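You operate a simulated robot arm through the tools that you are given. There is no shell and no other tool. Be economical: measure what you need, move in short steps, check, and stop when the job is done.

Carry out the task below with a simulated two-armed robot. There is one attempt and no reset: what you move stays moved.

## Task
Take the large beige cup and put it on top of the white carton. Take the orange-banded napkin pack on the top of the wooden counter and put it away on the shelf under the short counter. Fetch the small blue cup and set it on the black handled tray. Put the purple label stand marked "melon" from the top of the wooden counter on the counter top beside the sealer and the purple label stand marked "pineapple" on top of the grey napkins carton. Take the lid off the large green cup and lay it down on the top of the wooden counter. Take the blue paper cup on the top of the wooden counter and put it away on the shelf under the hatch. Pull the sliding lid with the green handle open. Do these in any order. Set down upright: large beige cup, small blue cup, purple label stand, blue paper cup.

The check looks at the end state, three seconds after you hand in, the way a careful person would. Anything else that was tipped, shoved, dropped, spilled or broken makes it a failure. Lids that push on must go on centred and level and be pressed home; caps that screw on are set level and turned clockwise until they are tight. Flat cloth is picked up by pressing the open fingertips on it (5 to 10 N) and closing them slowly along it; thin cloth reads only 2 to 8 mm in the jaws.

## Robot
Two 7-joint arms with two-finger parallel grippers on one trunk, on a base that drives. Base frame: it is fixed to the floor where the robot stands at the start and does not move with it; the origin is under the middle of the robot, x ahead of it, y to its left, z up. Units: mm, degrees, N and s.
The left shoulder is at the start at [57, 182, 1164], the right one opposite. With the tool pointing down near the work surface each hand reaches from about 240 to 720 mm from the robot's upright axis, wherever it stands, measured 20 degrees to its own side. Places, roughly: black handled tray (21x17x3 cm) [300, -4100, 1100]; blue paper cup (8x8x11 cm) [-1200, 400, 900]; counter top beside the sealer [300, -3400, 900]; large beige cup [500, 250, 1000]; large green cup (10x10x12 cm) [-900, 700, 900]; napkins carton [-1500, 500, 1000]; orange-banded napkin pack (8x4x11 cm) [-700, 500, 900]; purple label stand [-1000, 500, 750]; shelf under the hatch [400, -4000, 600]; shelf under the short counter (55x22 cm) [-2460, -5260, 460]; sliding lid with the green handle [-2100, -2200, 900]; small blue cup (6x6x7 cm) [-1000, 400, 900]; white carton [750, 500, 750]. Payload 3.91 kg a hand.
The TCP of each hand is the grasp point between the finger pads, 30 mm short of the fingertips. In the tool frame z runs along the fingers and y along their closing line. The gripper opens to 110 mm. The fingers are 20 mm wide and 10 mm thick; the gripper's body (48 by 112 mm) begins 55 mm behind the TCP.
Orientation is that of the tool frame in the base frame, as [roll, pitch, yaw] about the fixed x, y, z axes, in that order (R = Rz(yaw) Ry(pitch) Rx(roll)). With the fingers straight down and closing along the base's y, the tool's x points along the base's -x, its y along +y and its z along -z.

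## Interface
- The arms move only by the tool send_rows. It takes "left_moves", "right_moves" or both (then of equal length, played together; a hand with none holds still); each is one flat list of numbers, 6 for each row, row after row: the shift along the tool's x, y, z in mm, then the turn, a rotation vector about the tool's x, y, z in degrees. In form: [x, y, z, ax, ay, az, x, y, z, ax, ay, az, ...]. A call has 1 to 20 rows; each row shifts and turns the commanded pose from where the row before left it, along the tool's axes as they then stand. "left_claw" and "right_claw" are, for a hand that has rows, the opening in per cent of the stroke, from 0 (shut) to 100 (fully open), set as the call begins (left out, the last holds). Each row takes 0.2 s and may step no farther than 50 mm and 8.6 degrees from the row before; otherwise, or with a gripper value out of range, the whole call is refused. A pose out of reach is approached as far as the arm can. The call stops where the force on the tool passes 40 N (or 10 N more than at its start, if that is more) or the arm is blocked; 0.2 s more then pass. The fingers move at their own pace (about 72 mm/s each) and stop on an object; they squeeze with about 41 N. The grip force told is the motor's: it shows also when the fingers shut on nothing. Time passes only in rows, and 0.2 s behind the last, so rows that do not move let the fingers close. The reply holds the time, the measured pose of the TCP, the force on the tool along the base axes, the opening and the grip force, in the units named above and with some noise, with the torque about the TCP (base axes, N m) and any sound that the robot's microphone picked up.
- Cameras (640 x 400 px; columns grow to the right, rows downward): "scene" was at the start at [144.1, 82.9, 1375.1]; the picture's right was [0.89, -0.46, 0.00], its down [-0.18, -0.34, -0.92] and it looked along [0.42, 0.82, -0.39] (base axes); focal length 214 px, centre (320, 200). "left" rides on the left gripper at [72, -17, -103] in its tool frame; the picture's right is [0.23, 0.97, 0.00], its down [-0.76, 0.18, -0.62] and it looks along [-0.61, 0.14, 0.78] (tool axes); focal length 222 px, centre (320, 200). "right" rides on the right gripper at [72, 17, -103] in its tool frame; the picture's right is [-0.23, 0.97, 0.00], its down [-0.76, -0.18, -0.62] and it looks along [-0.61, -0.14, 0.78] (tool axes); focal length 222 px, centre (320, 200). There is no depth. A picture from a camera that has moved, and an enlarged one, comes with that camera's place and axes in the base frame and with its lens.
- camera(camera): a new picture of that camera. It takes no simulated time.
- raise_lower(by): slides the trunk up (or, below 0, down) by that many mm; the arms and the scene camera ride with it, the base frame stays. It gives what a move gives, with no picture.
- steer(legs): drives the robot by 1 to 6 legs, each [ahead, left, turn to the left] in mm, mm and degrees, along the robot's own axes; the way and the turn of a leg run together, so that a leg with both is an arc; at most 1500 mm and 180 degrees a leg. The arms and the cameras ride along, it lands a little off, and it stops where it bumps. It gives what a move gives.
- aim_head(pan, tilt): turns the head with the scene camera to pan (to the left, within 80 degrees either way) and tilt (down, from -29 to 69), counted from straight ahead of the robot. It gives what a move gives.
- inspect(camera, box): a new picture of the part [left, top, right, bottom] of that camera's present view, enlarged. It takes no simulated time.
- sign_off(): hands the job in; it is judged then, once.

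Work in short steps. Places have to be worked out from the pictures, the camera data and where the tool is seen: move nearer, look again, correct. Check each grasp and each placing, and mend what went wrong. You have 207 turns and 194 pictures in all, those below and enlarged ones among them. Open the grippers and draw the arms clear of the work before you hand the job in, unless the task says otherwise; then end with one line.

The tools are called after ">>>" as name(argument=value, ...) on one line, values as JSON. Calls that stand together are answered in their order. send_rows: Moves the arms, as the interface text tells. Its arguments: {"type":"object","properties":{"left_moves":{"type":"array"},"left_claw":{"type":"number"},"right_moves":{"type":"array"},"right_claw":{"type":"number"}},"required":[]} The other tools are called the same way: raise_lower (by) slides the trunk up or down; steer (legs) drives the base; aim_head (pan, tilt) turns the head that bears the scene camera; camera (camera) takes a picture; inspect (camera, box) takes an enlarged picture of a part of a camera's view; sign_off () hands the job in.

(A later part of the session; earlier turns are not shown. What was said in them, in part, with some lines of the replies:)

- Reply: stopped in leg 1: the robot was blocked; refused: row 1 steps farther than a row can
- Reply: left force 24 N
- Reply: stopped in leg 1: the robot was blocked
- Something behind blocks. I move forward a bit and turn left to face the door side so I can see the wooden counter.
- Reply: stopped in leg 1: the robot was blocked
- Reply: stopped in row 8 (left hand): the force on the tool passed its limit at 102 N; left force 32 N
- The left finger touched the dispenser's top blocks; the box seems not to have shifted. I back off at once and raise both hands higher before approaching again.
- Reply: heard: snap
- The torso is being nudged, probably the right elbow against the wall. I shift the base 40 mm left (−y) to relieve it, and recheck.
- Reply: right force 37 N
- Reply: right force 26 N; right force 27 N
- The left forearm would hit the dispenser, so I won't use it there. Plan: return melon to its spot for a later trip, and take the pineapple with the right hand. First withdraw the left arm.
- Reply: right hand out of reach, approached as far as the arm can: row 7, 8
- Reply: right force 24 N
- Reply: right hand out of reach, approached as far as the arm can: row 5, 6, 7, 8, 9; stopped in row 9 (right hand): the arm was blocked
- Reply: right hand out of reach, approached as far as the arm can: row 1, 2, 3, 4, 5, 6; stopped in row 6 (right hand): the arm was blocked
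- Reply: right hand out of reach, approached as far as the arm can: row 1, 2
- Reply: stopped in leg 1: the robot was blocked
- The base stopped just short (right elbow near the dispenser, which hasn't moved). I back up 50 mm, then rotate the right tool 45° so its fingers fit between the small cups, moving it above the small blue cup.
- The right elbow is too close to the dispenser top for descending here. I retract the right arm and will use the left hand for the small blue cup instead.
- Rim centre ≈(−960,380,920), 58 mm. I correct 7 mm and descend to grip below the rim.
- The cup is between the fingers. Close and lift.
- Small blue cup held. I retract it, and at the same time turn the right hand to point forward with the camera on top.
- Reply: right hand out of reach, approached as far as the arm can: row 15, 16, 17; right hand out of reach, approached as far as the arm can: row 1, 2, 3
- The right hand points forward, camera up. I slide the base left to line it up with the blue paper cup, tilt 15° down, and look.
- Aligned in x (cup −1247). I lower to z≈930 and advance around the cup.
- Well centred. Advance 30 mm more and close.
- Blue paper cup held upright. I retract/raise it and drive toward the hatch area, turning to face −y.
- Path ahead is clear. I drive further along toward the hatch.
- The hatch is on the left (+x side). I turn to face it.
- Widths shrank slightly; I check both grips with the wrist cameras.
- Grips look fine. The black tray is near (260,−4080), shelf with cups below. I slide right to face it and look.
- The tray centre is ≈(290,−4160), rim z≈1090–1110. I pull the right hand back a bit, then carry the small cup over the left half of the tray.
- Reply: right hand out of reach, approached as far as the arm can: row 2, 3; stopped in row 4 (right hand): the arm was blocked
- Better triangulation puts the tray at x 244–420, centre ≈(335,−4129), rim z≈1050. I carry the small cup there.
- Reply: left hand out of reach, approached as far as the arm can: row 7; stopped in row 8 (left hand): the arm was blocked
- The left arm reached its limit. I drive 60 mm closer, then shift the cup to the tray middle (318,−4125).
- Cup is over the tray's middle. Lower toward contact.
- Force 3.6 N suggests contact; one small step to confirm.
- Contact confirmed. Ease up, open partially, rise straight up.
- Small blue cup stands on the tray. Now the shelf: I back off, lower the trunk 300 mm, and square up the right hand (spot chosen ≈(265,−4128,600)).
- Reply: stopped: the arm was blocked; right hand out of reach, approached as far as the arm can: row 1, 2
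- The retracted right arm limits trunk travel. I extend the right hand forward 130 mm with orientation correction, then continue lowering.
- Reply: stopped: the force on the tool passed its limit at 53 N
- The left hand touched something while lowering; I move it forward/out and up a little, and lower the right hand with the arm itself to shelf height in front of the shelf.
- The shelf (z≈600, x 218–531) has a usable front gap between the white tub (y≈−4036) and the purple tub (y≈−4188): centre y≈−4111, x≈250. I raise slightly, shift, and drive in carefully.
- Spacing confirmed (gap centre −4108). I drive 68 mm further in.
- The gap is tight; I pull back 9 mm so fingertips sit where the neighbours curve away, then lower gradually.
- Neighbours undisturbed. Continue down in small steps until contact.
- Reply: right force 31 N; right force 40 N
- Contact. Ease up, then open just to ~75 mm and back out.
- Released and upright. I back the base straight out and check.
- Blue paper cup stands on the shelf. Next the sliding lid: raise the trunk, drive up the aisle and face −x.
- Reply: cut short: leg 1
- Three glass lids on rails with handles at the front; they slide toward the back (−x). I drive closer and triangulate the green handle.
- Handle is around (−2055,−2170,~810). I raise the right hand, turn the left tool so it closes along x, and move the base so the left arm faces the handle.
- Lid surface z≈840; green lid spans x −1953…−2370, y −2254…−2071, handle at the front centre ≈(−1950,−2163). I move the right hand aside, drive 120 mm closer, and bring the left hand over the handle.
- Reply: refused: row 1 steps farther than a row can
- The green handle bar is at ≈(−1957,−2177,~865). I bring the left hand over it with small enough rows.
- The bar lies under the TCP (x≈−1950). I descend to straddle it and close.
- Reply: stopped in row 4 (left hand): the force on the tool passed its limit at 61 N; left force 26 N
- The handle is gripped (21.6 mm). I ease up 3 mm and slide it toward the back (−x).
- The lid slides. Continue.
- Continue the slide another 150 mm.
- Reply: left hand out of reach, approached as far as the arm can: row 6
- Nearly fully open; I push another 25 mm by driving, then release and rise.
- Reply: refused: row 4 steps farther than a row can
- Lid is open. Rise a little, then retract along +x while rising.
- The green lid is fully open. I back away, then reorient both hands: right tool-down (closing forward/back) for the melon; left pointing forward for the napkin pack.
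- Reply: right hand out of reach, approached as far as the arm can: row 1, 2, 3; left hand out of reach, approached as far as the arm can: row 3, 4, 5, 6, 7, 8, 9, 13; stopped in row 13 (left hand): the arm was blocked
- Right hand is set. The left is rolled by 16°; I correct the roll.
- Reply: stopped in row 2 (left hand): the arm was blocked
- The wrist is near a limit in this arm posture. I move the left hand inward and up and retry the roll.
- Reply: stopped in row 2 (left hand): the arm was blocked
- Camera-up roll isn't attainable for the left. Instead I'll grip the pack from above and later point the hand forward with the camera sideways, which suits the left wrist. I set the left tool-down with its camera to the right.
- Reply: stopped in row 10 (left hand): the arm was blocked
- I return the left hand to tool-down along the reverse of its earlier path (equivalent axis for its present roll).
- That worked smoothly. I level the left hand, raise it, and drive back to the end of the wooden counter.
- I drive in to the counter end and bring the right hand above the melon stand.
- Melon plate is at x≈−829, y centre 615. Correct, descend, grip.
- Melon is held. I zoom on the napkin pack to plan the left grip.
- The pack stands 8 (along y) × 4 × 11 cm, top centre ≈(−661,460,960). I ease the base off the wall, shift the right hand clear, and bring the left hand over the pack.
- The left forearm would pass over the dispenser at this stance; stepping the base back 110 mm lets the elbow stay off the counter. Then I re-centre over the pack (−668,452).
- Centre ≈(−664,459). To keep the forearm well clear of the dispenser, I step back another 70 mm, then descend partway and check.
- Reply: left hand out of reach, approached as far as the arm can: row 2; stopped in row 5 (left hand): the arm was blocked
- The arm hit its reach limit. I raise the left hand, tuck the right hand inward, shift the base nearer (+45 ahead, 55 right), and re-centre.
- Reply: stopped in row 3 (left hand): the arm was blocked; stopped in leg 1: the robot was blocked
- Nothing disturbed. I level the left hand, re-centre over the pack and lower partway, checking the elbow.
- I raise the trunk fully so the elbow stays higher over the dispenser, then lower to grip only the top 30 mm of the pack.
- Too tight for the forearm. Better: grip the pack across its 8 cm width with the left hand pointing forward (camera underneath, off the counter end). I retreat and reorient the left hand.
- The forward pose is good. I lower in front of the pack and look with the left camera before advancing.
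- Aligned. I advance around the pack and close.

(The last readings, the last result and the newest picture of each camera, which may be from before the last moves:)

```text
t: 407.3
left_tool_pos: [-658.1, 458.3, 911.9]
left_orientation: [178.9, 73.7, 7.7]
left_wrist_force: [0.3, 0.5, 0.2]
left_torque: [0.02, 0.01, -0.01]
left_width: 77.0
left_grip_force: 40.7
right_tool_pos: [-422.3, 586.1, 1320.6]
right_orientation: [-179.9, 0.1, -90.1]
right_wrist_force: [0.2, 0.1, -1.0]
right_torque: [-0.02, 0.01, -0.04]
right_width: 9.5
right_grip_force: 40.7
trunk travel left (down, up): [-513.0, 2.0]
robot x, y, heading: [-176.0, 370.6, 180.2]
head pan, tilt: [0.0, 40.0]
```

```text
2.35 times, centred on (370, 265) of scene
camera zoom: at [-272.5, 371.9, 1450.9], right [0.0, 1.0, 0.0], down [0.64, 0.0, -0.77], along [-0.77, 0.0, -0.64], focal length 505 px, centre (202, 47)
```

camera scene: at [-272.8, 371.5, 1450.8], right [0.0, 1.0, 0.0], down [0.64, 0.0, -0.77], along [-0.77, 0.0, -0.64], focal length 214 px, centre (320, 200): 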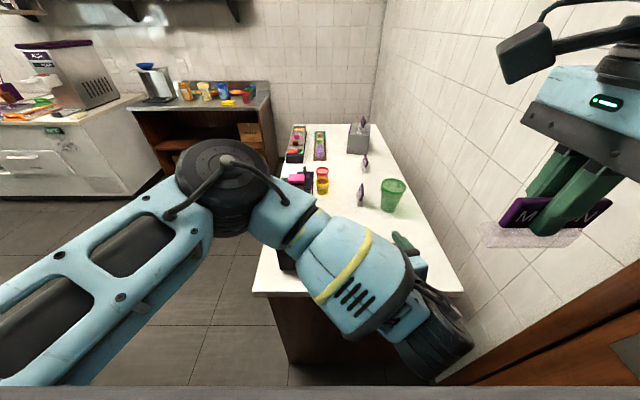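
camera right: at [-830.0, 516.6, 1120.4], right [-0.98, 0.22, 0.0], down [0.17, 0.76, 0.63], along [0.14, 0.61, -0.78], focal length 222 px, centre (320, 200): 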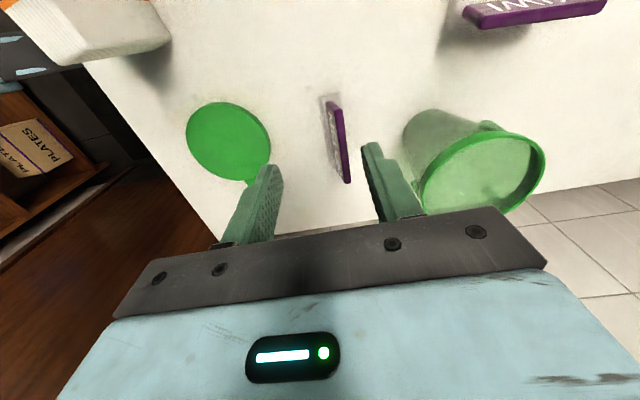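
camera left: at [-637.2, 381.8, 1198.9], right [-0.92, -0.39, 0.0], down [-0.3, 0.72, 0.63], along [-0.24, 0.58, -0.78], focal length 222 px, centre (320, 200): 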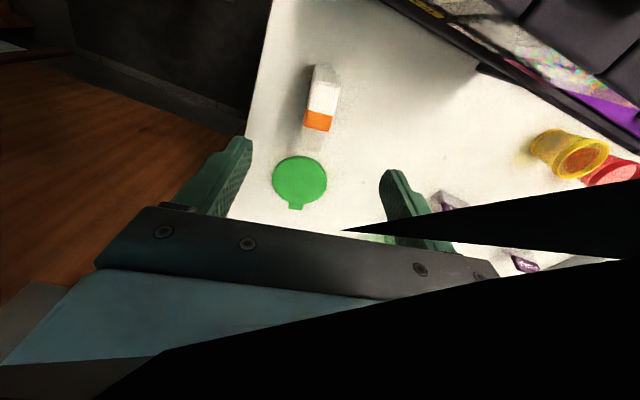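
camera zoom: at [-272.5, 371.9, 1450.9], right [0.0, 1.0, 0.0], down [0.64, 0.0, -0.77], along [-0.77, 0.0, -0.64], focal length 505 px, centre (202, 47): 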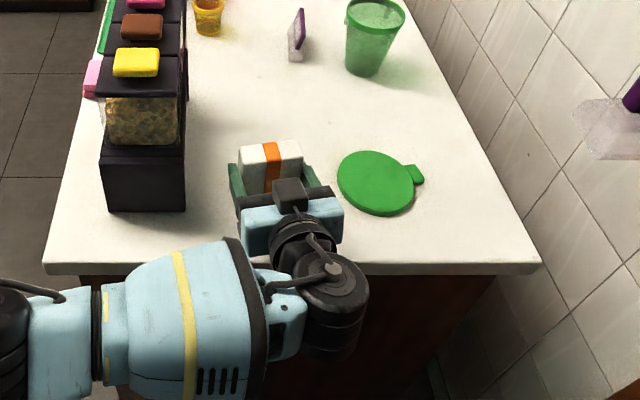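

Pack is held. I lift it, back off, and drive both items down to the sealer counter.

>>> send_rows(left_moves=[-38.4, 0, -11.2, 0, 0, 0, -38.4, 0, -11.2, 0, 0, 0, -38.4, 0, -11.2, 0, 0, 0, -38.4, 0, -11.2, 0, 0, 0])

>>> steer(legs=[[-130, 0, 0], [0, 1000, 0], [480, 0, 0], [0, 1500, 0], [0, 1150, 0], [0, 0, 180]])

>>> aim_head(pan=0, tilt=30)

>>> camera(camera="scene")

```text
t: 408.5
left_tool_pos: [-673.7, 419.8, 1054.2]
left_orientation: [162.3, 74.0, -5.4]
left_wrist_force: [0.5, -0.8, -0.8]
left_torque: [0.01, 0.01, 0.01]
left_width: 77.2
left_grip_force: 41.3
right_tool_pos: [-423.1, 586.9, 1321.1]
right_orientation: [-179.9, 0.1, -90.1]
right_wrist_force: [-0.3, 0.4, 0.1]
right_torque: [-0.01, -0.01, -0.02]
right_width: 9.4
right_grip_force: 40.7
trunk travel left (down, up): [-513.0, 2.0]
robot x, y, heading: [-177.6, 368.0, 180.2]
head pan, tilt: [0.0, 40.0]
stopped in row 4 (left hand): the arm was blocked; the commanded pose is now the measured one
```

```text
t: 451.1
left_tool_pos: [-102.0, -3292.3, 1053.2]
left_orientation: [162.5, 74.0, 176.4]
left_wrist_force: [0.2, -0.7, 0.1]
left_torque: [0.03, 0.02, -0.01]
left_width: 77.0
left_grip_force: 40.7
right_tool_pos: [-346.5, -3465.7, 1321.0]
right_orientation: [-179.9, 0.1, 91.7]
right_wrist_force: [-0.6, -0.4, -0.9]
right_torque: [0.01, 0.02, -0.01]
right_width: 9.4
right_grip_force: 41.1
trunk travel left (down, up): [-513.0, 2.0]
robot x, y, heading: [-599.0, -3259.8, 1.6]
head pan, tilt: [0.0, 40.0]
```

```text
t: 451.9
left_tool_pos: [-101.4, -3292.0, 1052.2]
left_orientation: [162.3, 74.0, 176.3]
left_wrist_force: [-0.6, 0.5, -0.8]
left_torque: [-0.03, 0.01, 0.02]
left_width: 77.1
left_grip_force: 41.2
right_tool_pos: [-348.1, -3466.4, 1321.7]
right_orientation: [-180.0, 0.1, 91.6]
right_wrist_force: [1.3, -0.5, -0.2]
right_torque: [0.01, -0.02, 0.0]
right_width: 9.5
right_grip_force: 41.3
trunk travel left (down, up): [-513.0, 2.0]
robot x, y, heading: [-598.2, -3258.8, 1.8]
head pan, tilt: [0.0, 30.0]
```

```text
23 pictures are left
camera scene: at [-499.0, -3256.1, 1466.2], right [0.03, -1.0, 0.0], down [-0.5, -0.02, -0.87], along [0.87, 0.03, -0.5], focal length 214 px, centre (320, 200)
```

scene: 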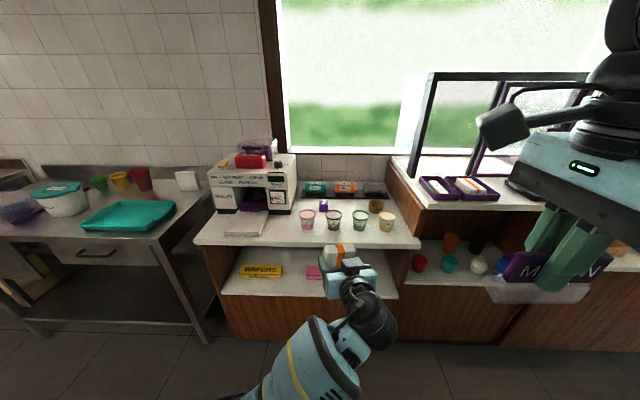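

I zoom on the counter beside the sealer to choose a free spot.

>>> inspect(camera="scene", box=[190, 130, 430, 270])

```text
2.67 times, centred on (310, 200) of scene
camera zoom: at [-499.0, -3256.1, 1466.2], right [0.03, -1.0, 0.0], down [-0.5, -0.02, -0.87], along [0.87, 0.03, -0.5], focal length 572 px, centre (347, 200)
```

zoom: 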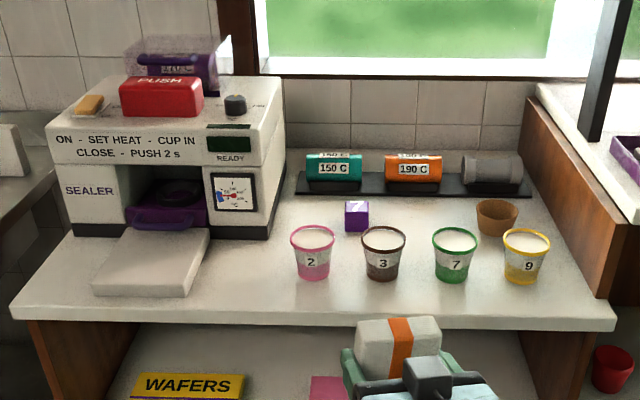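

Front strip of the counter (x≈153–226) before cups 3/7 is free. I swing the left hand aside, drive closer, and bring the melon over (188,−3300).

>>> send_rows(left_moves=[0, 40, 0, 0, 0, 0, 0, 40, 0, 0, 0, 0, 0, 40, 0, 0, 0, 0, 0, 0, 0, 0, 0, 0])

>>> steer(legs=[[270, 30, -1.8]])

>>> send_rows(right_moves=[22, 40, 20, 0, 0, 0, 22, 40, 20, 0, 0, 0, 22, 40, 20, 0, 0, 0, 22, 40, 20, 0, 0, 0, 22, 40, 20, 0, 0, 0, 20, 36, 20, 0, 0, 0, 0, 0, 40, 0, 0, 0, 0, 0, 0, 0, 0, 0])

>>> camera(camera="scene")

```text
t: 452.9
left_tool_pos: [-126.3, -3171.6, 1070.9]
left_orientation: [159.3, 75.1, 173.6]
left_wrist_force: [-0.4, -0.9, 0.1]
left_torque: [-0.02, -0.01, -0.01]
left_width: 76.7
left_grip_force: 40.8
right_tool_pos: [-347.4, -3467.3, 1322.0]
right_orientation: [-179.8, 0.1, 91.8]
right_wrist_force: [0.5, -0.5, -0.3]
right_torque: [-0.02, 0.05, 0.01]
right_width: 9.3
right_grip_force: 40.7
trunk travel left (down, up): [-513.0, 2.0]
robot x, y, heading: [-600.4, -3261.9, 1.6]
head pan, tilt: [0.0, 30.0]
```

```text
t: 454.8
left_tool_pos: [145.8, -3150.1, 1068.3]
left_orientation: [159.2, 74.9, 171.7]
left_wrist_force: [-0.3, -0.2, -0.1]
left_torque: [-0.04, 0.0, -0.02]
left_width: 76.9
left_grip_force: 40.9
right_tool_pos: [-84.6, -3438.5, 1321.8]
right_orientation: [-179.9, 0.1, 90.0]
right_wrist_force: [-0.2, -0.6, -1.0]
right_torque: [-0.02, 0.05, 0.02]
right_width: 9.6
right_grip_force: 40.9
trunk travel left (down, up): [-513.0, 2.0]
robot x, y, heading: [-327.8, -3222.0, 0.0]
head pan, tilt: [0.0, 30.0]
```

```text
t: 456.6
left_tool_pos: [146.0, -3149.1, 1068.7]
left_orientation: [159.0, 75.0, 171.7]
left_wrist_force: [-0.2, 0.4, -0.4]
left_torque: [0.01, 0.02, -0.02]
left_width: 77.0
left_grip_force: 40.6
right_tool_pos: [154.6, -3309.0, 1161.5]
right_orientation: [-180.0, 0.0, 90.0]
right_wrist_force: [-0.4, 0.2, -1.5]
right_torque: [0.01, -0.02, -0.04]
right_width: 9.8
right_grip_force: 40.7
trunk travel left (down, up): [-513.0, 2.0]
robot x, y, heading: [-328.5, -3224.9, -0.0]
head pan, tilt: [0.0, 30.0]
```

```text
21 pictures are left
camera scene: at [-228.6, -3223.8, 1466.3], right [0.0, -1.0, 0.0], down [-0.5, 0.0, -0.87], along [0.87, 0.0, -0.5], focal length 214 px, centre (320, 200)
```

scene: 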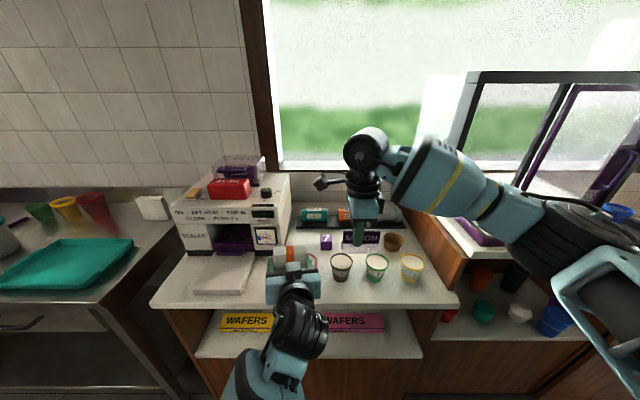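

Re-estimating by scale: counter z≈850, front edge x≈211, cups around x≈300; a roomy free area lies behind cups 3–7 at ≈(440,−3388). I pull the left hand back, then drive 130 mm ahead.

>>> send_rows(left_moves=[0, 0, -40, 0, 0, 0, 0, 0, -40, 0, 0, 0, 0, 0, -40, 0, 0, 0])

>>> steer(legs=[[125, 0, 0]])

>>> send_rows(right_moves=[-20, 40, 0, 0, 0, 0, -20, 40, 0, 0, 0, 0, -20, 40, 0, 0, 0, 0, -19, 38, 0, 0, 0, 0, 0, 0, 40, 0, 0, 0, 0, 0, 0, 0, 0, 0])

>>> camera(camera="right")

>>> camera(camera="scene")

```text
t: 457.2
left_tool_pos: [116.9, -3137.8, 1151.8]
left_orientation: [92.3, 80.4, 107.8]
left_wrist_force: [-0.1, -0.6, 0.2]
left_torque: [0.02, 0.01, 0.03]
left_width: 77.3
left_grip_force: 40.7
right_tool_pos: [153.8, -3309.7, 1161.3]
right_orientation: [-179.9, 0.1, 90.1]
right_wrist_force: [0.2, 0.0, -1.5]
right_torque: [-0.02, 0.03, 0.01]
right_width: 9.3
right_grip_force: 40.8
trunk travel left (down, up): [-513.0, 2.0]
robot x, y, heading: [-328.6, -3227.2, 0.0]
head pan, tilt: [0.0, 30.0]
stopped in row 2 (left hand): the arm was blocked; the commanded pose is now the measured one
```

```text
t: 458.4
left_tool_pos: [239.2, -3138.0, 1152.4]
left_orientation: [92.3, 80.3, 107.4]
left_wrist_force: [0.1, -0.7, 0.2]
left_torque: [0.02, -0.02, -0.01]
left_width: 77.0
left_grip_force: 41.2
right_tool_pos: [276.1, -3310.2, 1161.8]
right_orientation: [-179.9, 0.1, 90.0]
right_wrist_force: [-0.1, -0.6, -1.7]
right_torque: [0.0, 0.01, 0.01]
right_width: 9.2
right_grip_force: 40.6
trunk travel left (down, up): [-513.0, 2.0]
robot x, y, heading: [-206.6, -3223.8, -0.2]
head pan, tilt: [0.0, 30.0]
```

```text
t: 459.8
left_tool_pos: [239.6, -3135.7, 1152.1]
left_orientation: [92.2, 80.5, 107.4]
left_wrist_force: [-0.1, 0.1, -0.3]
left_torque: [0.01, -0.02, -0.04]
left_width: 76.9
left_grip_force: 41.6
right_tool_pos: [425.3, -3381.0, 1122.4]
right_orientation: [-180.0, 0.3, 90.1]
right_wrist_force: [-0.1, 2.0, -0.9]
right_torque: [-0.04, 0.0, 0.02]
right_width: 9.3
right_grip_force: 41.0
right hand out of reach, approached as far as the arm can: row 4
trunk travel left (down, up): [-513.0, 2.0]
robot x, y, heading: [-210.1, -3224.4, 0.1]
head pan, tilt: [0.0, 30.0]
```

```text
20 pictures are left
camera right: at [441.9, -3309.5, 1226.9], right [0.97, -0.23, 0.0], down [-0.18, -0.76, 0.63], along [-0.14, -0.61, -0.78], focal length 222 px, centre (320, 200)
```

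right: 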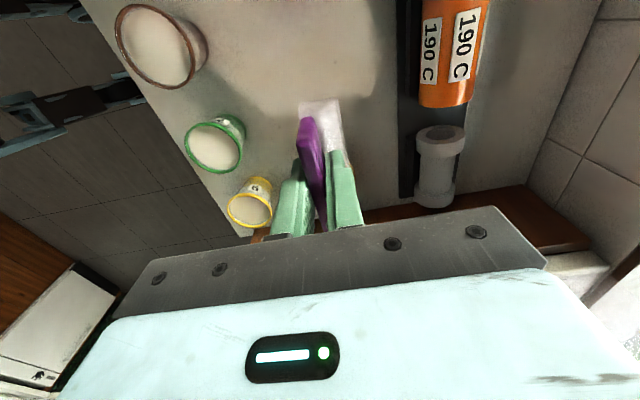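

```text
19 pictures are left
camera scene: at [-106.7, -3221.9, 1466.4], right [0.0, -1.0, 0.0], down [-0.5, 0.0, -0.87], along [0.87, 0.0, -0.5], focal length 214 px, centre (320, 200)
```

scene: 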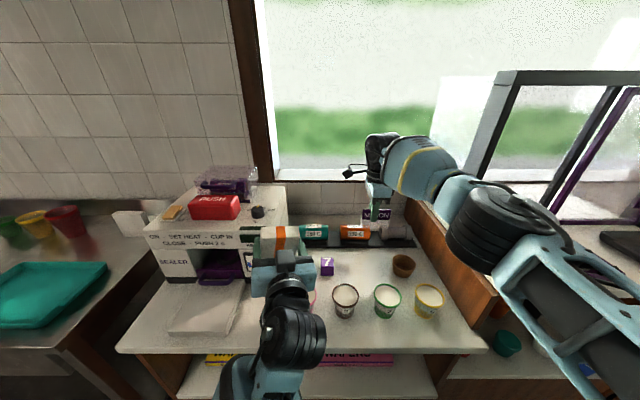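

The landing spot (425,−3381) is clear: cube at y≈−3247, pot at ≈−3523, cups nearer. I lower.

>>> send_rows(right_moves=[0, 0, 40, 0, 0, 0, 0, 0, 40, 0, 0, 0, 0, 0, 40, 0, 0, 0, 0, 0, 40, 0, 0, 0, 0, 0, 22, 0, 0, 0, 0, 0, 0, 0, 0, 0])

>>> inspect(camera="scene", box=[290, 180, 450, 320])

```text
t: 461.2
left_tool_pos: [239.0, -3137.9, 1154.1]
left_orientation: [91.7, 80.5, 107.0]
left_wrist_force: [0.6, 0.1, -0.7]
left_torque: [0.01, 0.01, -0.01]
left_width: 77.0
left_grip_force: 41.3
right_tool_pos: [417.3, -3385.0, 941.2]
right_orientation: [-179.9, 0.1, 90.1]
right_wrist_force: [1.3, 0.5, 9.3]
right_torque: [-0.24, 0.01, 0.02]
right_width: 9.4
right_grip_force: 41.0
right hand out of reach, approached as far as the arm can: row 5
trunk travel left (down, up): [-513.0, 2.0]
robot x, y, heading: [-208.5, -3226.6, 0.1]
head pan, tilt: [0.0, 30.0]
```

```text
2.86 times, centred on (370, 250) of scene
camera zoom: at [-107.0, -3223.8, 1466.5], right [0.0, -1.0, 0.0], down [-0.5, 0.0, -0.87], along [0.87, 0.0, -0.5], focal length 613 px, centre (177, 57)
```

zoom: 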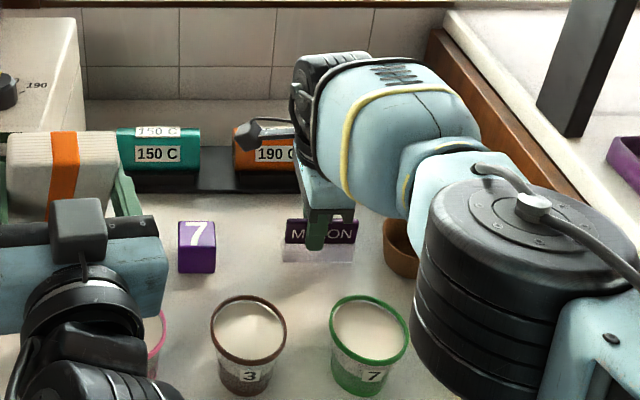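

Contact at TCP 941 (counter z≈879). I ease up 1 mm, open modestly and rise.

>>> send_rows(right_moves=[0, 0, -1.5, 0, 0, 0, 0, 0, 0, 0, 0, 0])

>>> send_rows(right_moves=[0, 0, 0, 0, 0, 0, 0, 0, 0, 0, 0, 0], right_claw=35)

>>> send_rows(right_moves=[0, 0, -20, 0, 0, 0, 0, 0, -40, 0, 0, 0, 0, 0, -40, 0, 0, 0, 0, -20, -30, 0, 0, 0, 0, -40, -10, 0, 0, 0, 0, -40, 0, 0, 0, 0, 0, -40, 0, 0, 0, 0])

>>> inspect(camera="scene", box=[290, 180, 450, 320])

```text
t: 461.8
left_tool_pos: [238.2, -3137.7, 1154.1]
left_orientation: [92.2, 80.4, 107.4]
left_wrist_force: [0.5, 0.5, 0.0]
left_torque: [0.0, -0.02, 0.0]
left_width: 76.8
left_grip_force: 40.5
right_tool_pos: [417.7, -3385.2, 940.8]
right_orientation: [-179.8, 0.1, 90.0]
right_wrist_force: [1.3, -0.6, 8.9]
right_torque: [-0.22, 0.02, 0.02]
right_width: 9.5
right_grip_force: 40.7
trunk travel left (down, up): [-513.0, 2.0]
robot x, y, heading: [-200.7, -3222.4, -0.0]
head pan, tilt: [0.0, 30.0]
```

```text
t: 462.4
left_tool_pos: [239.5, -3137.1, 1151.8]
left_orientation: [92.4, 80.4, 107.7]
left_wrist_force: [-0.6, 0.5, 0.4]
left_torque: [0.0, 0.01, -0.01]
left_width: 77.2
left_grip_force: 41.3
right_tool_pos: [417.4, -3385.5, 937.9]
right_orientation: [-179.7, 0.1, 90.0]
right_wrist_force: [0.8, 0.0, 0.8]
right_torque: [-0.01, 0.0, 0.01]
right_width: 38.6
right_grip_force: 0.5
trunk travel left (down, up): [-513.0, 2.0]
robot x, y, heading: [-207.2, -3225.8, -0.0]
head pan, tilt: [0.0, 30.0]
```

```text
t: 464.0
left_tool_pos: [239.2, -3137.4, 1151.8]
left_orientation: [92.3, 80.4, 107.6]
left_wrist_force: [-0.3, -0.1, 0.5]
left_torque: [0.02, 0.0, 0.02]
left_width: 77.1
left_grip_force: 41.6
right_tool_pos: [427.5, -3363.6, 1076.1]
right_orientation: [-179.9, 0.1, 89.9]
right_wrist_force: [-0.1, -0.7, 0.0]
right_torque: [0.01, -0.03, -0.01]
right_width: 38.4
right_grip_force: 0.1
right hand out of reach, approached as far as the arm can: row 1, 2, 4, 5, 6, 7
trunk travel left (down, up): [-513.0, 2.0]
robot x, y, heading: [-209.0, -3226.7, 0.2]
head pan, tilt: [0.0, 30.0]
```

```text
2.86 times, centred on (370, 250) of scene
camera zoom: at [-105.9, -3224.0, 1466.2], right [0.0, -1.0, 0.0], down [-0.5, 0.0, -0.87], along [0.87, 0.0, -0.5], focal length 613 px, centre (177, 57)
```

zoom: 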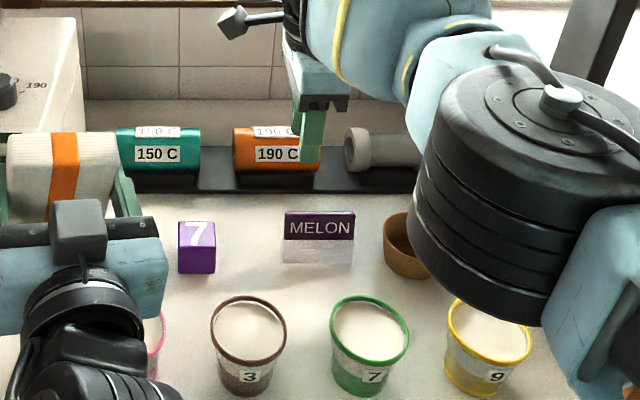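

Melon stands on the counter by the sealer. Now the pack: I back off, turn toward the short counter (azimuth ≈−132°) and look.

>>> steer(legs=[[-450, 0, 0], [0, 0, -132]])

>>> aim_head(pan=0, tilt=20)

>>> camera(camera="scene")

```text
t: 472.2
left_tool_pos: [-888.6, -3616.0, 1151.6]
left_orientation: [92.5, 80.4, -23.5]
left_wrist_force: [0.1, -0.2, -0.2]
left_torque: [0.03, 0.02, -0.01]
left_width: 76.9
left_grip_force: 41.3
right_tool_pos: [-1180.5, -3608.0, 1076.4]
right_orientation: [-179.8, 0.2, -41.4]
right_wrist_force: [0.5, 0.6, 0.5]
right_torque: [0.02, 0.01, 0.03]
right_width: 38.3
right_grip_force: 0.1
trunk travel left (down, up): [-513.0, 2.0]
robot x, y, heading: [-659.1, -3228.6, -131.5]
head pan, tilt: [0.0, 30.0]
```

```text
t: 472.9
left_tool_pos: [-887.3, -3617.8, 1151.3]
left_orientation: [92.4, 80.4, -23.7]
left_wrist_force: [-0.2, -0.3, 0.3]
left_torque: [0.0, 0.04, 0.0]
left_width: 76.8
left_grip_force: 41.0
right_tool_pos: [-1180.4, -3608.7, 1075.0]
right_orientation: [-179.7, 0.1, -41.5]
right_wrist_force: [0.6, 0.6, -0.2]
right_torque: [0.01, 0.0, 0.01]
right_width: 38.5
right_grip_force: 0.0
trunk travel left (down, up): [-513.0, 2.0]
robot x, y, heading: [-655.6, -3221.5, -131.3]
head pan, tilt: [0.0, 20.0]
```

```text
16 pictures are left
camera scene: at [-726.0, -3301.7, 1482.2], right [-0.75, 0.66, 0.0], down [0.23, 0.26, -0.94], along [-0.62, -0.71, -0.34], focal length 214 px, centre (320, 200)
```

scene: 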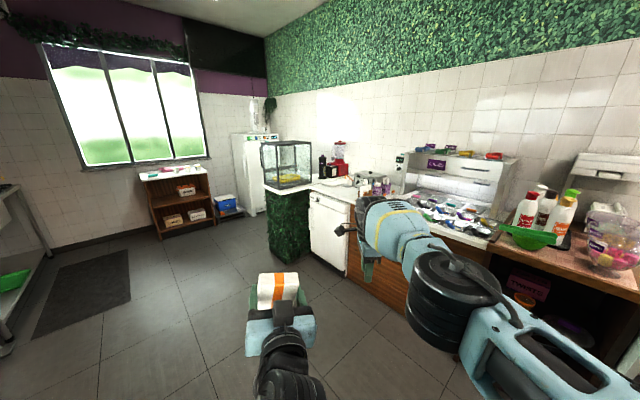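

The "short counter" is the hedge-fronted one with the glass case near (−2000,−5200); its shelf must be on the hidden side. I drive round past it and look back.

>>> steer(legs=[[0, 0, 41.3], [1300, 0, 0], [1350, 0, 0], [0, 0, -90], [400, 0, 0]])

>>> aim_head(pan=-15, tilt=25)

>>> camera(camera="scene")

```text
t: 493.7
left_tool_pos: [-1518.0, -6002.5, 1152.1]
left_orientation: [92.3, 80.4, -70.9]
left_wrist_force: [-0.3, -0.4, 0.2]
left_torque: [0.02, -0.01, -0.01]
left_width: 77.1
left_grip_force: 40.8
right_tool_pos: [-1712.4, -5782.8, 1074.4]
right_orientation: [-179.7, 0.2, -88.5]
right_wrist_force: [-0.3, -0.2, -0.3]
right_torque: [0.02, -0.01, -0.02]
right_width: 38.4
right_grip_force: 0.1
trunk travel left (down, up): [-513.0, 2.0]
robot x, y, heading: [-1075.1, -5904.7, -178.5]
head pan, tilt: [0.0, 20.0]
```

```text
t: 494.4
left_tool_pos: [-1518.7, -6002.6, 1151.6]
left_orientation: [92.3, 80.5, -71.0]
left_wrist_force: [1.4, -0.2, -0.1]
left_torque: [0.02, -0.01, 0.03]
left_width: 77.0
left_grip_force: 40.6
right_tool_pos: [-1711.7, -5781.8, 1074.5]
right_orientation: [-179.9, 0.0, -88.7]
right_wrist_force: [-0.6, -0.6, 0.2]
right_torque: [0.0, 0.03, 0.03]
right_width: 38.7
right_grip_force: 0.2
trunk travel left (down, up): [-513.0, 2.0]
robot x, y, heading: [-1071.5, -5907.7, -178.4]
head pan, tilt: [-15.0, 25.0]
```

```text
15 pictures are left
camera scene: at [-1174.6, -5882.9, 1474.2], right [0.23, 0.97, 0.0], down [0.41, -0.1, -0.91], along [-0.88, 0.21, -0.42], focal length 214 px, centre (320, 200)
```

scene: 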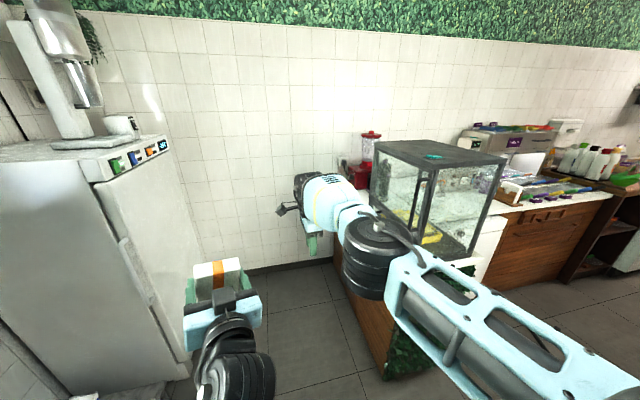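

The shelf must open on the counter's −y side (the gap before the fridge is ~1.1 m). I turn to face +y, back up, slide in, and lower the trunk.

>>> steer(legs=[[0, 0, -91.6], [-230, 0, 0], [0, 1290, 0]])

>>> raise_lower(by=-430)

>>> aim_head(pan=0, tilt=25)

>>> camera(camera="scene")

```text
t: 511.2
left_tool_pos: [-2464.9, -5725.1, 1152.5]
left_orientation: [92.3, 80.4, -160.7]
left_wrist_force: [0.1, -0.2, -0.8]
left_torque: [-0.02, -0.02, 0.01]
left_width: 76.9
left_grip_force: 40.9
right_tool_pos: [-2244.4, -5532.5, 1075.1]
right_orientation: [-179.8, 0.1, -178.3]
right_wrist_force: [-0.4, -1.3, -0.1]
right_torque: [0.04, 0.04, 0.01]
right_width: 38.5
right_grip_force: 0.1
trunk travel left (down, up): [-513.0, 2.0]
robot x, y, heading: [-2362.6, -6169.2, 91.6]
head pan, tilt: [-15.0, 25.0]
```

```text
refused: -430 is not a number from -400 to 400
```

```text
t: 511.9
left_tool_pos: [-2464.4, -5726.7, 1153.3]
left_orientation: [92.3, 80.4, -160.6]
left_wrist_force: [0.1, -0.3, -0.3]
left_torque: [0.01, 0.01, -0.03]
left_width: 77.2
left_grip_force: 40.7
right_tool_pos: [-2244.2, -5531.6, 1075.0]
right_orientation: [-179.8, 0.1, -178.3]
right_wrist_force: [0.4, -0.3, 0.6]
right_torque: [0.01, -0.02, 0.0]
right_width: 38.6
right_grip_force: 0.1
trunk travel left (down, up): [-513.0, 2.0]
robot x, y, heading: [-2364.0, -6171.9, 91.9]
head pan, tilt: [0.0, 25.0]
```

```text
14 pictures are left
camera scene: at [-2366.7, -6066.6, 1474.2], right [1.0, 0.03, 0.0], down [0.01, -0.42, -0.91], along [-0.03, 0.91, -0.42], focal length 214 px, centre (320, 200)
```

scene: 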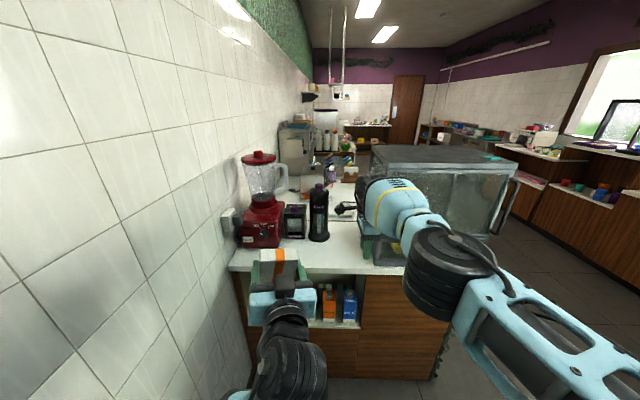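

The niche with boxes is visible just ahead. I lower the trunk 400 mm and look at the free part of the shelf.

>>> raise_lower(by=-400)

>>> camera(camera="scene")

```text
t: 513.4
left_tool_pos: [-2476.2, -5700.0, 1007.1]
left_orientation: [90.5, 71.7, -163.1]
left_wrist_force: [0.5, -0.1, -0.1]
left_torque: [-0.03, -0.03, 0.0]
left_width: 77.0
left_grip_force: 41.1
right_tool_pos: [-2240.9, -5545.0, 755.0]
right_orientation: [-160.0, 0.0, -178.4]
right_wrist_force: [0.4, 0.1, 0.7]
right_torque: [0.04, 0.02, 0.04]
right_width: 38.4
right_grip_force: 0.1
trunk travel left (down, up): [-407.0, 108.0]
robot x, y, heading: [-2361.4, -6162.3, 91.5]
head pan, tilt: [0.0, 25.0]
stopped: the arm was blocked; the commanded pose is now the measured one
```

```text
13 pictures are left
camera scene: at [-2368.3, -5932.6, 1345.5], right [1.0, 0.03, 0.0], down [0.01, -0.44, -0.9], along [-0.03, 0.9, -0.44], focal length 214 px, centre (320, 200)
```

scene: 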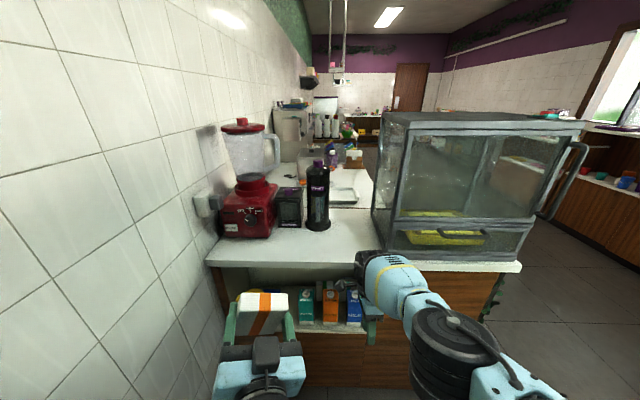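

The right arm blocked the trunk. I retract the right hand and continue lowering.

>>> send_rows(right_moves=[0, -40, 0, 0, 0, 0, 0, -40, 0, 0, 0, 0, 0, -40, -10, 0, 0, 0, 0, -40, -10, 0, 0, 0])

>>> raise_lower(by=-380)

```text
t: 514.4
left_tool_pos: [-2476.8, -5700.3, 1005.7]
left_orientation: [90.7, 71.6, -162.9]
left_wrist_force: [-0.5, -0.1, 0.5]
left_torque: [0.01, 0.02, -0.03]
left_width: 77.3
left_grip_force: 40.9
right_tool_pos: [-2261.8, -5543.9, 771.1]
right_orientation: [-159.8, 0.1, -178.3]
right_wrist_force: [0.0, 0.5, 0.5]
right_torque: [0.01, 0.03, 0.01]
right_width: 38.7
right_grip_force: 0.1
right hand out of reach, approached as far as the arm can: row 1, 2, 3, 4
trunk travel left (down, up): [-407.0, 108.0]
robot x, y, heading: [-2366.9, -6163.0, 91.7]
head pan, tilt: [0.0, 25.0]
```

```text
t: 516.1
left_tool_pos: [-2485.7, -5667.1, 840.5]
left_orientation: [82.4, 64.1, -172.4]
left_wrist_force: [0.4, 0.0, -0.4]
left_torque: [-0.06, -0.01, -0.03]
left_width: 77.2
left_grip_force: 41.6
right_tool_pos: [-2259.5, -5554.0, 534.3]
right_orientation: [-150.0, 0.0, -178.4]
right_wrist_force: [0.7, 0.2, 0.0]
right_torque: [0.02, 0.03, 0.03]
right_width: 38.7
right_grip_force: 0.0
trunk travel left (down, up): [-252.0, 262.0]
robot x, y, heading: [-2362.9, -6131.3, 91.8]
head pan, tilt: [0.0, 25.0]
stopped: the arm was blocked; the commanded pose is now the measured one
```

>>> camera(camera="scene")

```text
12 pictures are left
camera scene: at [-2369.2, -5852.8, 1182.0], right [1.0, 0.03, 0.0], down [0.01, -0.44, -0.9], along [-0.03, 0.9, -0.44], focal length 214 px, centre (320, 200)
```

scene: 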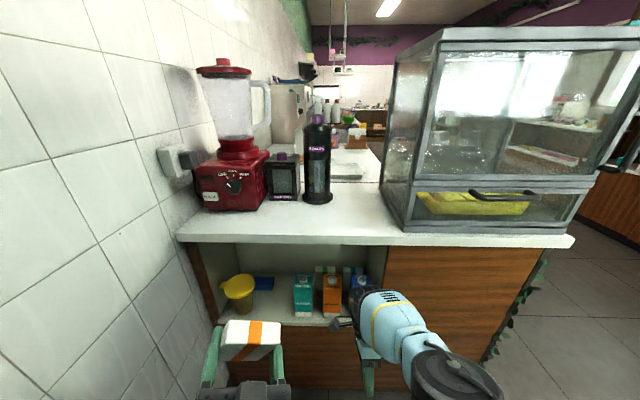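

The shelf is in clear view; a 140 mm gap is free between the yellow jug and the teal carton (x≈−2561, front edge y≈−5361, z 460). I correct the left hand's orientation and lower it in front of the shelf.

>>> send_rows(left_moves=[0, 0, 0, 4.63, 3.97, -5.93, 0, 0, 0, 4.63, 3.97, -5.93, 0, 0, 0, 4.63, 3.97, -5.93, 0, 0, 0, 4.63, 3.97, -5.93, 38.4, 10.7, 11.2, 0, 0, 0, 38.4, 10.7, 11.2, 0, 0, 0, 38.4, 10.7, 11.2, 0, 0, 0, 38.4, 10.7, 11.2, 0, 0, 0, 38.4, 10.7, 11.2, 0, 0, 0, 38.4, 10.7, 11.2, 0, 0, 0, 38.4, 10.7, 11.2, 0, 0, 0, 0, 0, 0, 0, 0, 0])

>>> camera(camera="scene")

```text
t: 516.9
left_tool_pos: [-2497.5, -5668.5, 833.8]
left_orientation: [107.8, 68.6, -158.0]
left_wrist_force: [0.9, 0.2, 1.0]
left_torque: [0.0, 0.03, 0.03]
left_width: 77.0
left_grip_force: 40.6
left hand out of reach, approached as far as the arm can: row 3
right_tool_pos: [-2258.4, -5553.3, 539.4]
right_orientation: [-150.4, 0.0, -178.4]
right_wrist_force: [0.4, -0.5, 0.8]
right_torque: [-0.02, 0.01, 0.0]
right_width: 38.6
right_grip_force: 0.1
trunk travel left (down, up): [-252.0, 262.0]
robot x, y, heading: [-2365.7, -6123.6, 91.8]
head pan, tilt: [0.0, 25.0]
stopped in row 3 (left hand): the arm was blocked; the commanded pose is now the measured one
```

```text
11 pictures are left
camera scene: at [-2369.5, -5856.3, 1185.4], right [1.0, 0.03, 0.0], down [0.01, -0.44, -0.9], along [-0.03, 0.9, -0.44], focal length 214 px, centre (320, 200)
```

scene: 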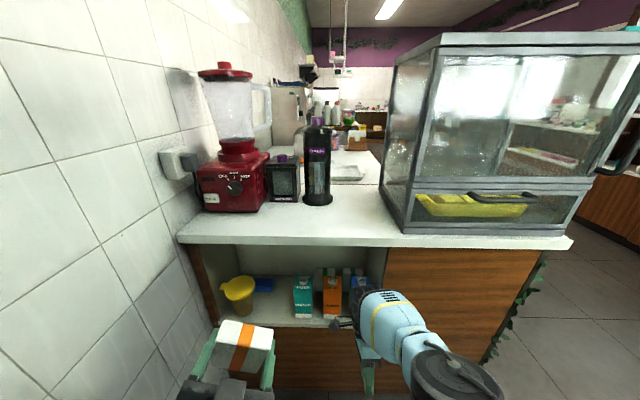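

The left arm is too folded; I extend the hand forward first, then correct roll and lower.

>>> send_rows(left_moves=[-5, -1.8, 36.3, 0, 0, 0, -5, -1.8, 36.3, 0, 0, 0, -5, -1.8, 36.3, 0, 0, 0, 0, 0, 0, 2.3, 2.93, -6.45, 0, 0, 0, 2.3, 2.93, -6.45, 0, 0, 0, 2.3, 2.93, -6.45, 43.2, 10.7, 12.6, 0, 0, 0, 43.2, 10.7, 12.6, 0, 0, 0, 43.2, 10.7, 12.6, 0, 0, 0, 43.2, 10.7, 12.6, 0, 0, 0])

```text
t: 519.0
left_tool_pos: [-2538.8, -5561.5, 651.1]
left_orientation: [-178.6, 73.5, -88.6]
left_wrist_force: [0.2, 0.0, -0.1]
left_torque: [-0.03, 0.01, -0.04]
left_width: 76.8
left_grip_force: 41.0
right_tool_pos: [-2259.5, -5555.2, 537.3]
right_orientation: [-150.2, 0.1, -178.3]
right_wrist_force: [-0.4, 0.2, -0.3]
right_torque: [-0.02, -0.04, -0.02]
right_width: 38.3
right_grip_force: 0.1
trunk travel left (down, up): [-252.0, 262.0]
robot x, y, heading: [-2362.3, -6127.4, 91.7]
head pan, tilt: [0.0, 25.0]
```

The left hand is now perfectly squared. The right hand must retract before I drive in; I straighten it and pull it back.

>>> send_rows(right_moves=[0, 0, -20, -7.5, 0, 0, 0, 0, -20, -7.5, 0, 0, 0, 0, -20, -7.5, 0, 0, 0, 0, -20, -7.5, 0, 0, 0, -40, 0, 0, 0, 0, 0, -40, 0, 0, 0, 0, 0, -40, 0, 0, 0, 0, 0, -40, 0, 0, 0, 0])

>>> camera(camera="scene")

```text
t: 520.9
left_tool_pos: [-2542.8, -5561.4, 651.3]
left_orientation: [-179.6, 73.6, -89.5]
left_wrist_force: [0.4, -0.1, -0.6]
left_torque: [0.01, 0.03, -0.04]
left_width: 77.0
left_grip_force: 41.0
right_tool_pos: [-2270.3, -5637.3, 589.9]
right_orientation: [-168.7, 0.2, -178.5]
right_wrist_force: [0.2, -0.7, 0.6]
right_torque: [0.02, 0.0, -0.01]
right_width: 38.6
right_grip_force: 0.1
right hand out of reach, approached as far as the arm can: row 1, 2, 3, 4
trunk travel left (down, up): [-252.0, 262.0]
robot x, y, heading: [-2365.9, -6124.6, 91.4]
head pan, tilt: [0.0, 25.0]
```

```text
10 pictures are left
camera scene: at [-2370.2, -5854.6, 1184.1], right [1.0, 0.03, 0.0], down [0.01, -0.44, -0.9], along [-0.03, 0.9, -0.44], focal length 214 px, centre (320, 200)
```

scene: 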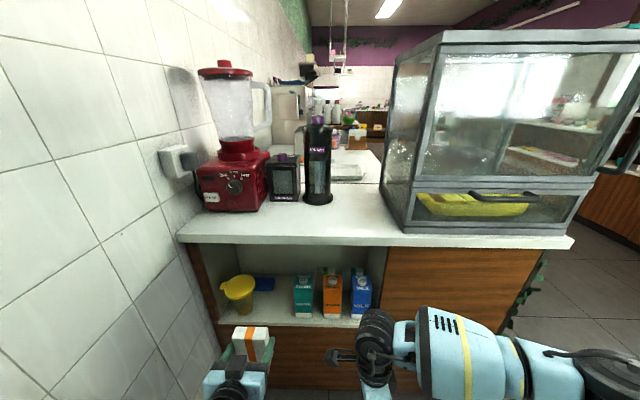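

Right hand is retracting; continue, and lower the left hand to just above shelf level.

>>> send_rows(right_moves=[0, -40, 0, -4, 0, 0, 0, -40, 0, -4, 0, 0, 0, -40, 0, 0, 0, 0, 0, -30, 0, 0, 0, 0], left_moves=[25, 5, 7.3, 0, 0, 0, 25, 5, 7.3, 0, 0, 0, 25, 5, 7.3, 0, 0, 0, 25, 5, 7.3, 0, 0, 0])

>>> inspect(camera="scene", box=[190, 250, 400, 400])

```text
t: 521.9
left_tool_pos: [-2559.2, -5560.1, 546.1]
left_orientation: [-179.6, 73.5, -89.5]
left_wrist_force: [-0.2, -0.2, -0.9]
left_torque: [-0.02, -0.01, 0.01]
left_width: 77.2
left_grip_force: 41.2
right_tool_pos: [-2265.7, -5786.4, 606.3]
right_orientation: [-176.7, 0.0, -178.5]
right_wrist_force: [-0.6, 0.0, 0.3]
right_torque: [0.0, -0.01, 0.0]
right_width: 38.4
right_grip_force: 0.1
trunk travel left (down, up): [-252.0, 262.0]
robot x, y, heading: [-2366.0, -6127.0, 92.1]
head pan, tilt: [0.0, 25.0]
```

```text
2.67 times, centred on (295, 325) of scene
camera zoom: at [-2370.1, -5854.4, 1183.9], right [1.0, 0.03, 0.0], down [0.01, -0.44, -0.9], along [-0.03, 0.9, -0.44], focal length 572 px, centre (387, -133)
```

zoom: 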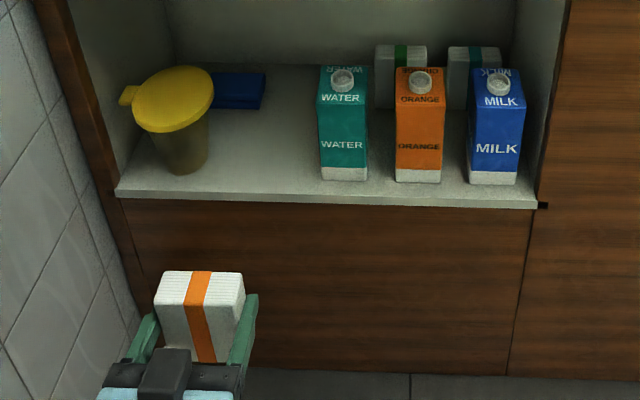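

Gap centre x≈−2554 between jug (−2622) and water carton (−2487). I drive in 215 mm with a slight right shift, then check.

>>> steer(legs=[[215, -12, 0]])

>>> camera(camera="scene")

```text
t: 523.5
left_tool_pos: [-2554.8, -5352.3, 556.5]
left_orientation: [-179.4, 74.5, -89.2]
left_wrist_force: [-0.6, 1.2, -0.3]
left_torque: [-0.02, -0.03, 0.0]
left_width: 77.2
left_grip_force: 41.1
right_tool_pos: [-2261.6, -5579.9, 613.0]
right_orientation: [-177.7, 0.3, -178.1]
right_wrist_force: [0.1, 0.1, 0.3]
right_torque: [-0.02, 0.01, 0.0]
right_width: 38.6
right_grip_force: 0.1
trunk travel left (down, up): [-252.0, 262.0]
robot x, y, heading: [-2354.6, -5911.2, 92.1]
head pan, tilt: [0.0, 25.0]
```

```text
8 pictures are left
camera scene: at [-2365.9, -5657.5, 1188.5], right [1.0, 0.03, 0.0], down [0.01, -0.42, -0.91], along [-0.03, 0.91, -0.42], focal length 214 px, centre (320, 200)
```

scene: 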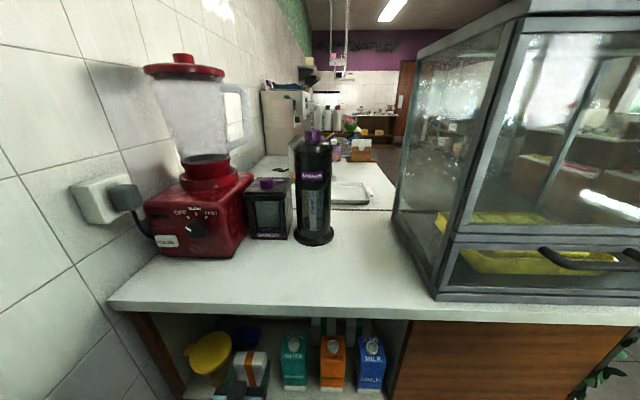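

I extend the arm 28 mm further in and lower to ~10 mm above contact.

>>> send_rows(left_moves=[-4, 0, 13.5, 0, 0, 0, -4, 0, 13.5, 0, 0, 0, 12, 0, 3.5, 0, 0, 0, 10, 0, 3, 0, 0, 0, 0, 0, 0, 0, 0, 0])

>>> inspect(camera="scene", box=[150, 290, 400, 400])

```text
t: 524.7
left_tool_pos: [-2555.7, -5321.7, 533.9]
left_orientation: [-179.4, 74.4, -89.3]
left_wrist_force: [0.3, 0.3, -0.9]
left_torque: [-0.01, 0.0, 0.0]
left_width: 77.0
left_grip_force: 41.2
right_tool_pos: [-2260.9, -5578.2, 613.5]
right_orientation: [-177.7, 0.1, -178.2]
right_wrist_force: [0.1, 0.2, -0.6]
right_torque: [-0.01, 0.03, 0.02]
right_width: 38.4
right_grip_force: 0.0
trunk travel left (down, up): [-252.0, 262.0]
robot x, y, heading: [-2358.0, -5908.3, 91.7]
head pan, tilt: [0.0, 25.0]
```

```text
2.56 times, centred on (275, 345) of scene
camera zoom: at [-2365.9, -5658.2, 1188.7], right [1.0, 0.03, 0.0], down [0.01, -0.42, -0.91], along [-0.03, 0.91, -0.42], focal length 549 px, centre (435, -171)
```

zoom: 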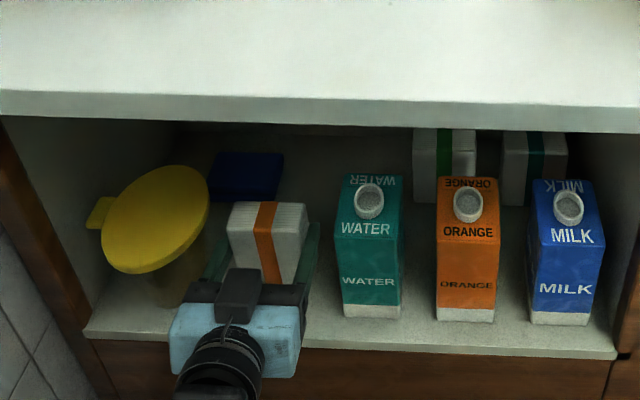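

In the gap, nothing touched. Lower in small steps to contact.

>>> send_rows(left_moves=[5.8, 0, 1.6, 0, 0, 0, 0, 0, 0, 0, 0, 0])

>>> send_rows(left_moves=[3.8, 0, 1.1, 0, 0, 0, 0, 0, 0, 0, 0, 0])

>>> send_rows(left_moves=[2.9, 0, 0.8, 0, 0, 0, 0, 0, 0, 0, 0, 0])

```text
t: 525.3
left_tool_pos: [-2555.4, -5323.3, 528.8]
left_orientation: [-179.3, 74.5, -89.1]
left_wrist_force: [0.1, -0.4, -1.4]
left_torque: [0.0, 0.0, 0.0]
left_width: 77.2
left_grip_force: 40.5
right_tool_pos: [-2261.8, -5579.4, 613.0]
right_orientation: [-177.6, 0.2, -178.2]
right_wrist_force: [0.0, -0.3, 0.1]
right_torque: [0.03, -0.02, 0.03]
right_width: 38.7
right_grip_force: 0.0
trunk travel left (down, up): [-252.0, 262.0]
robot x, y, heading: [-2354.9, -5911.3, 91.7]
head pan, tilt: [0.0, 25.0]
```

```text
t: 525.9
left_tool_pos: [-2555.5, -5323.0, 524.1]
left_orientation: [-179.5, 74.5, -89.1]
left_wrist_force: [0.0, 0.6, -1.0]
left_torque: [-0.01, -0.01, -0.01]
left_width: 76.8
left_grip_force: 40.9
right_tool_pos: [-2260.4, -5578.9, 613.7]
right_orientation: [-177.6, 0.2, -178.2]
right_wrist_force: [0.2, -0.6, -0.5]
right_torque: [0.02, 0.0, -0.01]
right_width: 38.6
right_grip_force: 0.0
trunk travel left (down, up): [-252.0, 262.0]
robot x, y, heading: [-2358.2, -5906.4, 91.7]
head pan, tilt: [0.0, 25.0]
```

```text
t: 526.5
left_tool_pos: [-2557.3, -5322.2, 523.4]
left_orientation: [-179.5, 74.9, -89.2]
left_wrist_force: [-0.8, -1.1, 12.1]
left_torque: [-0.1, 0.23, -0.01]
left_width: 77.0
left_grip_force: 40.3
right_tool_pos: [-2260.4, -5579.4, 612.4]
right_orientation: [-177.8, 0.1, -178.2]
right_wrist_force: [-0.9, -0.1, 0.8]
right_torque: [-0.01, -0.01, 0.02]
right_width: 38.7
right_grip_force: 0.0
trunk travel left (down, up): [-252.0, 262.0]
robot x, y, heading: [-2357.4, -5906.6, 91.9]
head pan, tilt: [0.0, 25.0]
```

Contact. Ease slightly, open to 88 mm, then back straight out.

>>> send_rows(left_moves=[-1.5, 0, -0.4, 0, 0, 0, 0, 0, 0, 0, 0, 0])

>>> send_rows(left_moves=[0, 0, 0, 0, 0, 0, 0, 0, 0, 0, 0, 0], left_claw=80)

>>> steer(legs=[[-180, 0, 0]])

>>> inspect(camera="scene", box=[170, 240, 400, 400])

```text
t: 527.1
left_tool_pos: [-2554.9, -5322.3, 523.1]
left_orientation: [-179.5, 74.6, -89.2]
left_wrist_force: [-1.0, 3.1, 9.7]
left_torque: [0.16, 0.23, -0.05]
left_width: 77.0
left_grip_force: 41.5
right_tool_pos: [-2260.3, -5580.0, 612.0]
right_orientation: [-177.7, 0.2, -178.3]
right_wrist_force: [-0.9, -0.9, 0.7]
right_torque: [0.04, -0.02, 0.0]
right_width: 38.7
right_grip_force: 0.1
trunk travel left (down, up): [-252.0, 262.0]
robot x, y, heading: [-2358.1, -5912.0, 91.6]
head pan, tilt: [0.0, 25.0]
```

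```text
t: 527.7
left_tool_pos: [-2555.3, -5324.5, 521.6]
left_orientation: [-179.4, 74.3, -89.2]
left_wrist_force: [0.0, -0.4, -0.7]
left_torque: [-0.01, -0.01, 0.01]
left_width: 87.9
left_grip_force: 0.1
right_tool_pos: [-2259.8, -5578.9, 612.6]
right_orientation: [-177.7, 0.2, -178.2]
right_wrist_force: [0.3, -0.7, 0.3]
right_torque: [0.02, 0.05, 0.0]
right_width: 38.3
right_grip_force: 0.0
trunk travel left (down, up): [-252.0, 262.0]
robot x, y, heading: [-2354.8, -5911.0, 92.0]
head pan, tilt: [0.0, 25.0]
```

```text
t: 529.2
left_tool_pos: [-2550.5, -5503.4, 523.4]
left_orientation: [-179.3, 74.7, -89.1]
left_wrist_force: [-0.5, 0.6, -0.8]
left_torque: [0.02, 0.02, -0.01]
left_width: 88.0
left_grip_force: 0.1
right_tool_pos: [-2255.3, -5758.8, 613.0]
right_orientation: [-177.8, 0.3, -178.0]
right_wrist_force: [0.0, 0.0, 1.0]
right_torque: [0.01, 0.02, -0.01]
right_width: 38.5
right_grip_force: 0.0
trunk travel left (down, up): [-252.0, 262.0]
robot x, y, heading: [-2354.6, -6089.7, 91.9]
head pan, tilt: [0.0, 25.0]
```

```text
2.50 times, centred on (285, 320) of scene
camera zoom: at [-2360.4, -5839.3, 1188.9], right [1.0, 0.03, 0.0], down [0.01, -0.42, -0.91], along [-0.03, 0.91, -0.42], focal length 536 px, centre (408, -100)
```

zoom: 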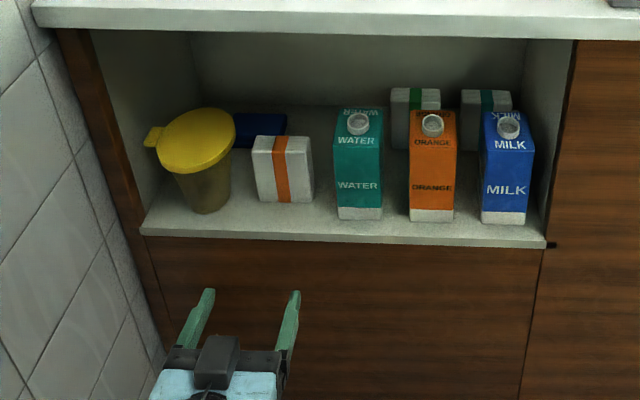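

The pack stands on the shelf, neighbours undisturbed. I open the right gripper; arms are clear of the work, so I hand in.

>>> send_rows(right_moves=[0, 0, 0, 0, 0, 0, 0, 0, 0, 0, 0, 0], right_claw=100, left_moves=[0, 0, 0, 0, 0, 0, 0, 0, 0, 0, 0, 0], left_claw=100)

>>> sign_off()

```text
t: 529.8
left_tool_pos: [-2550.5, -5503.6, 523.0]
left_orientation: [-179.4, 74.6, -89.0]
left_wrist_force: [0.1, 0.1, 0.3]
left_torque: [0.03, 0.0, 0.02]
left_width: 109.9
left_grip_force: 0.1
right_tool_pos: [-2256.0, -5759.3, 613.1]
right_orientation: [-177.7, 0.3, -178.1]
right_wrist_force: [-0.5, -0.6, -0.1]
right_torque: [0.01, 0.0, 0.0]
right_width: 109.7
right_grip_force: 0.0
trunk travel left (down, up): [-252.0, 262.0]
robot x, y, heading: [-2351.2, -6091.0, 92.1]
head pan, tilt: [0.0, 25.0]
```

```text
The job is handed in.
```

All eight items looked done in the last pictures I took of each, and the job is handed in; the left hand once bumped the topping dispenser at 102 N without visibly moving it, and the green cup was set back about 25 mm from its old spot.
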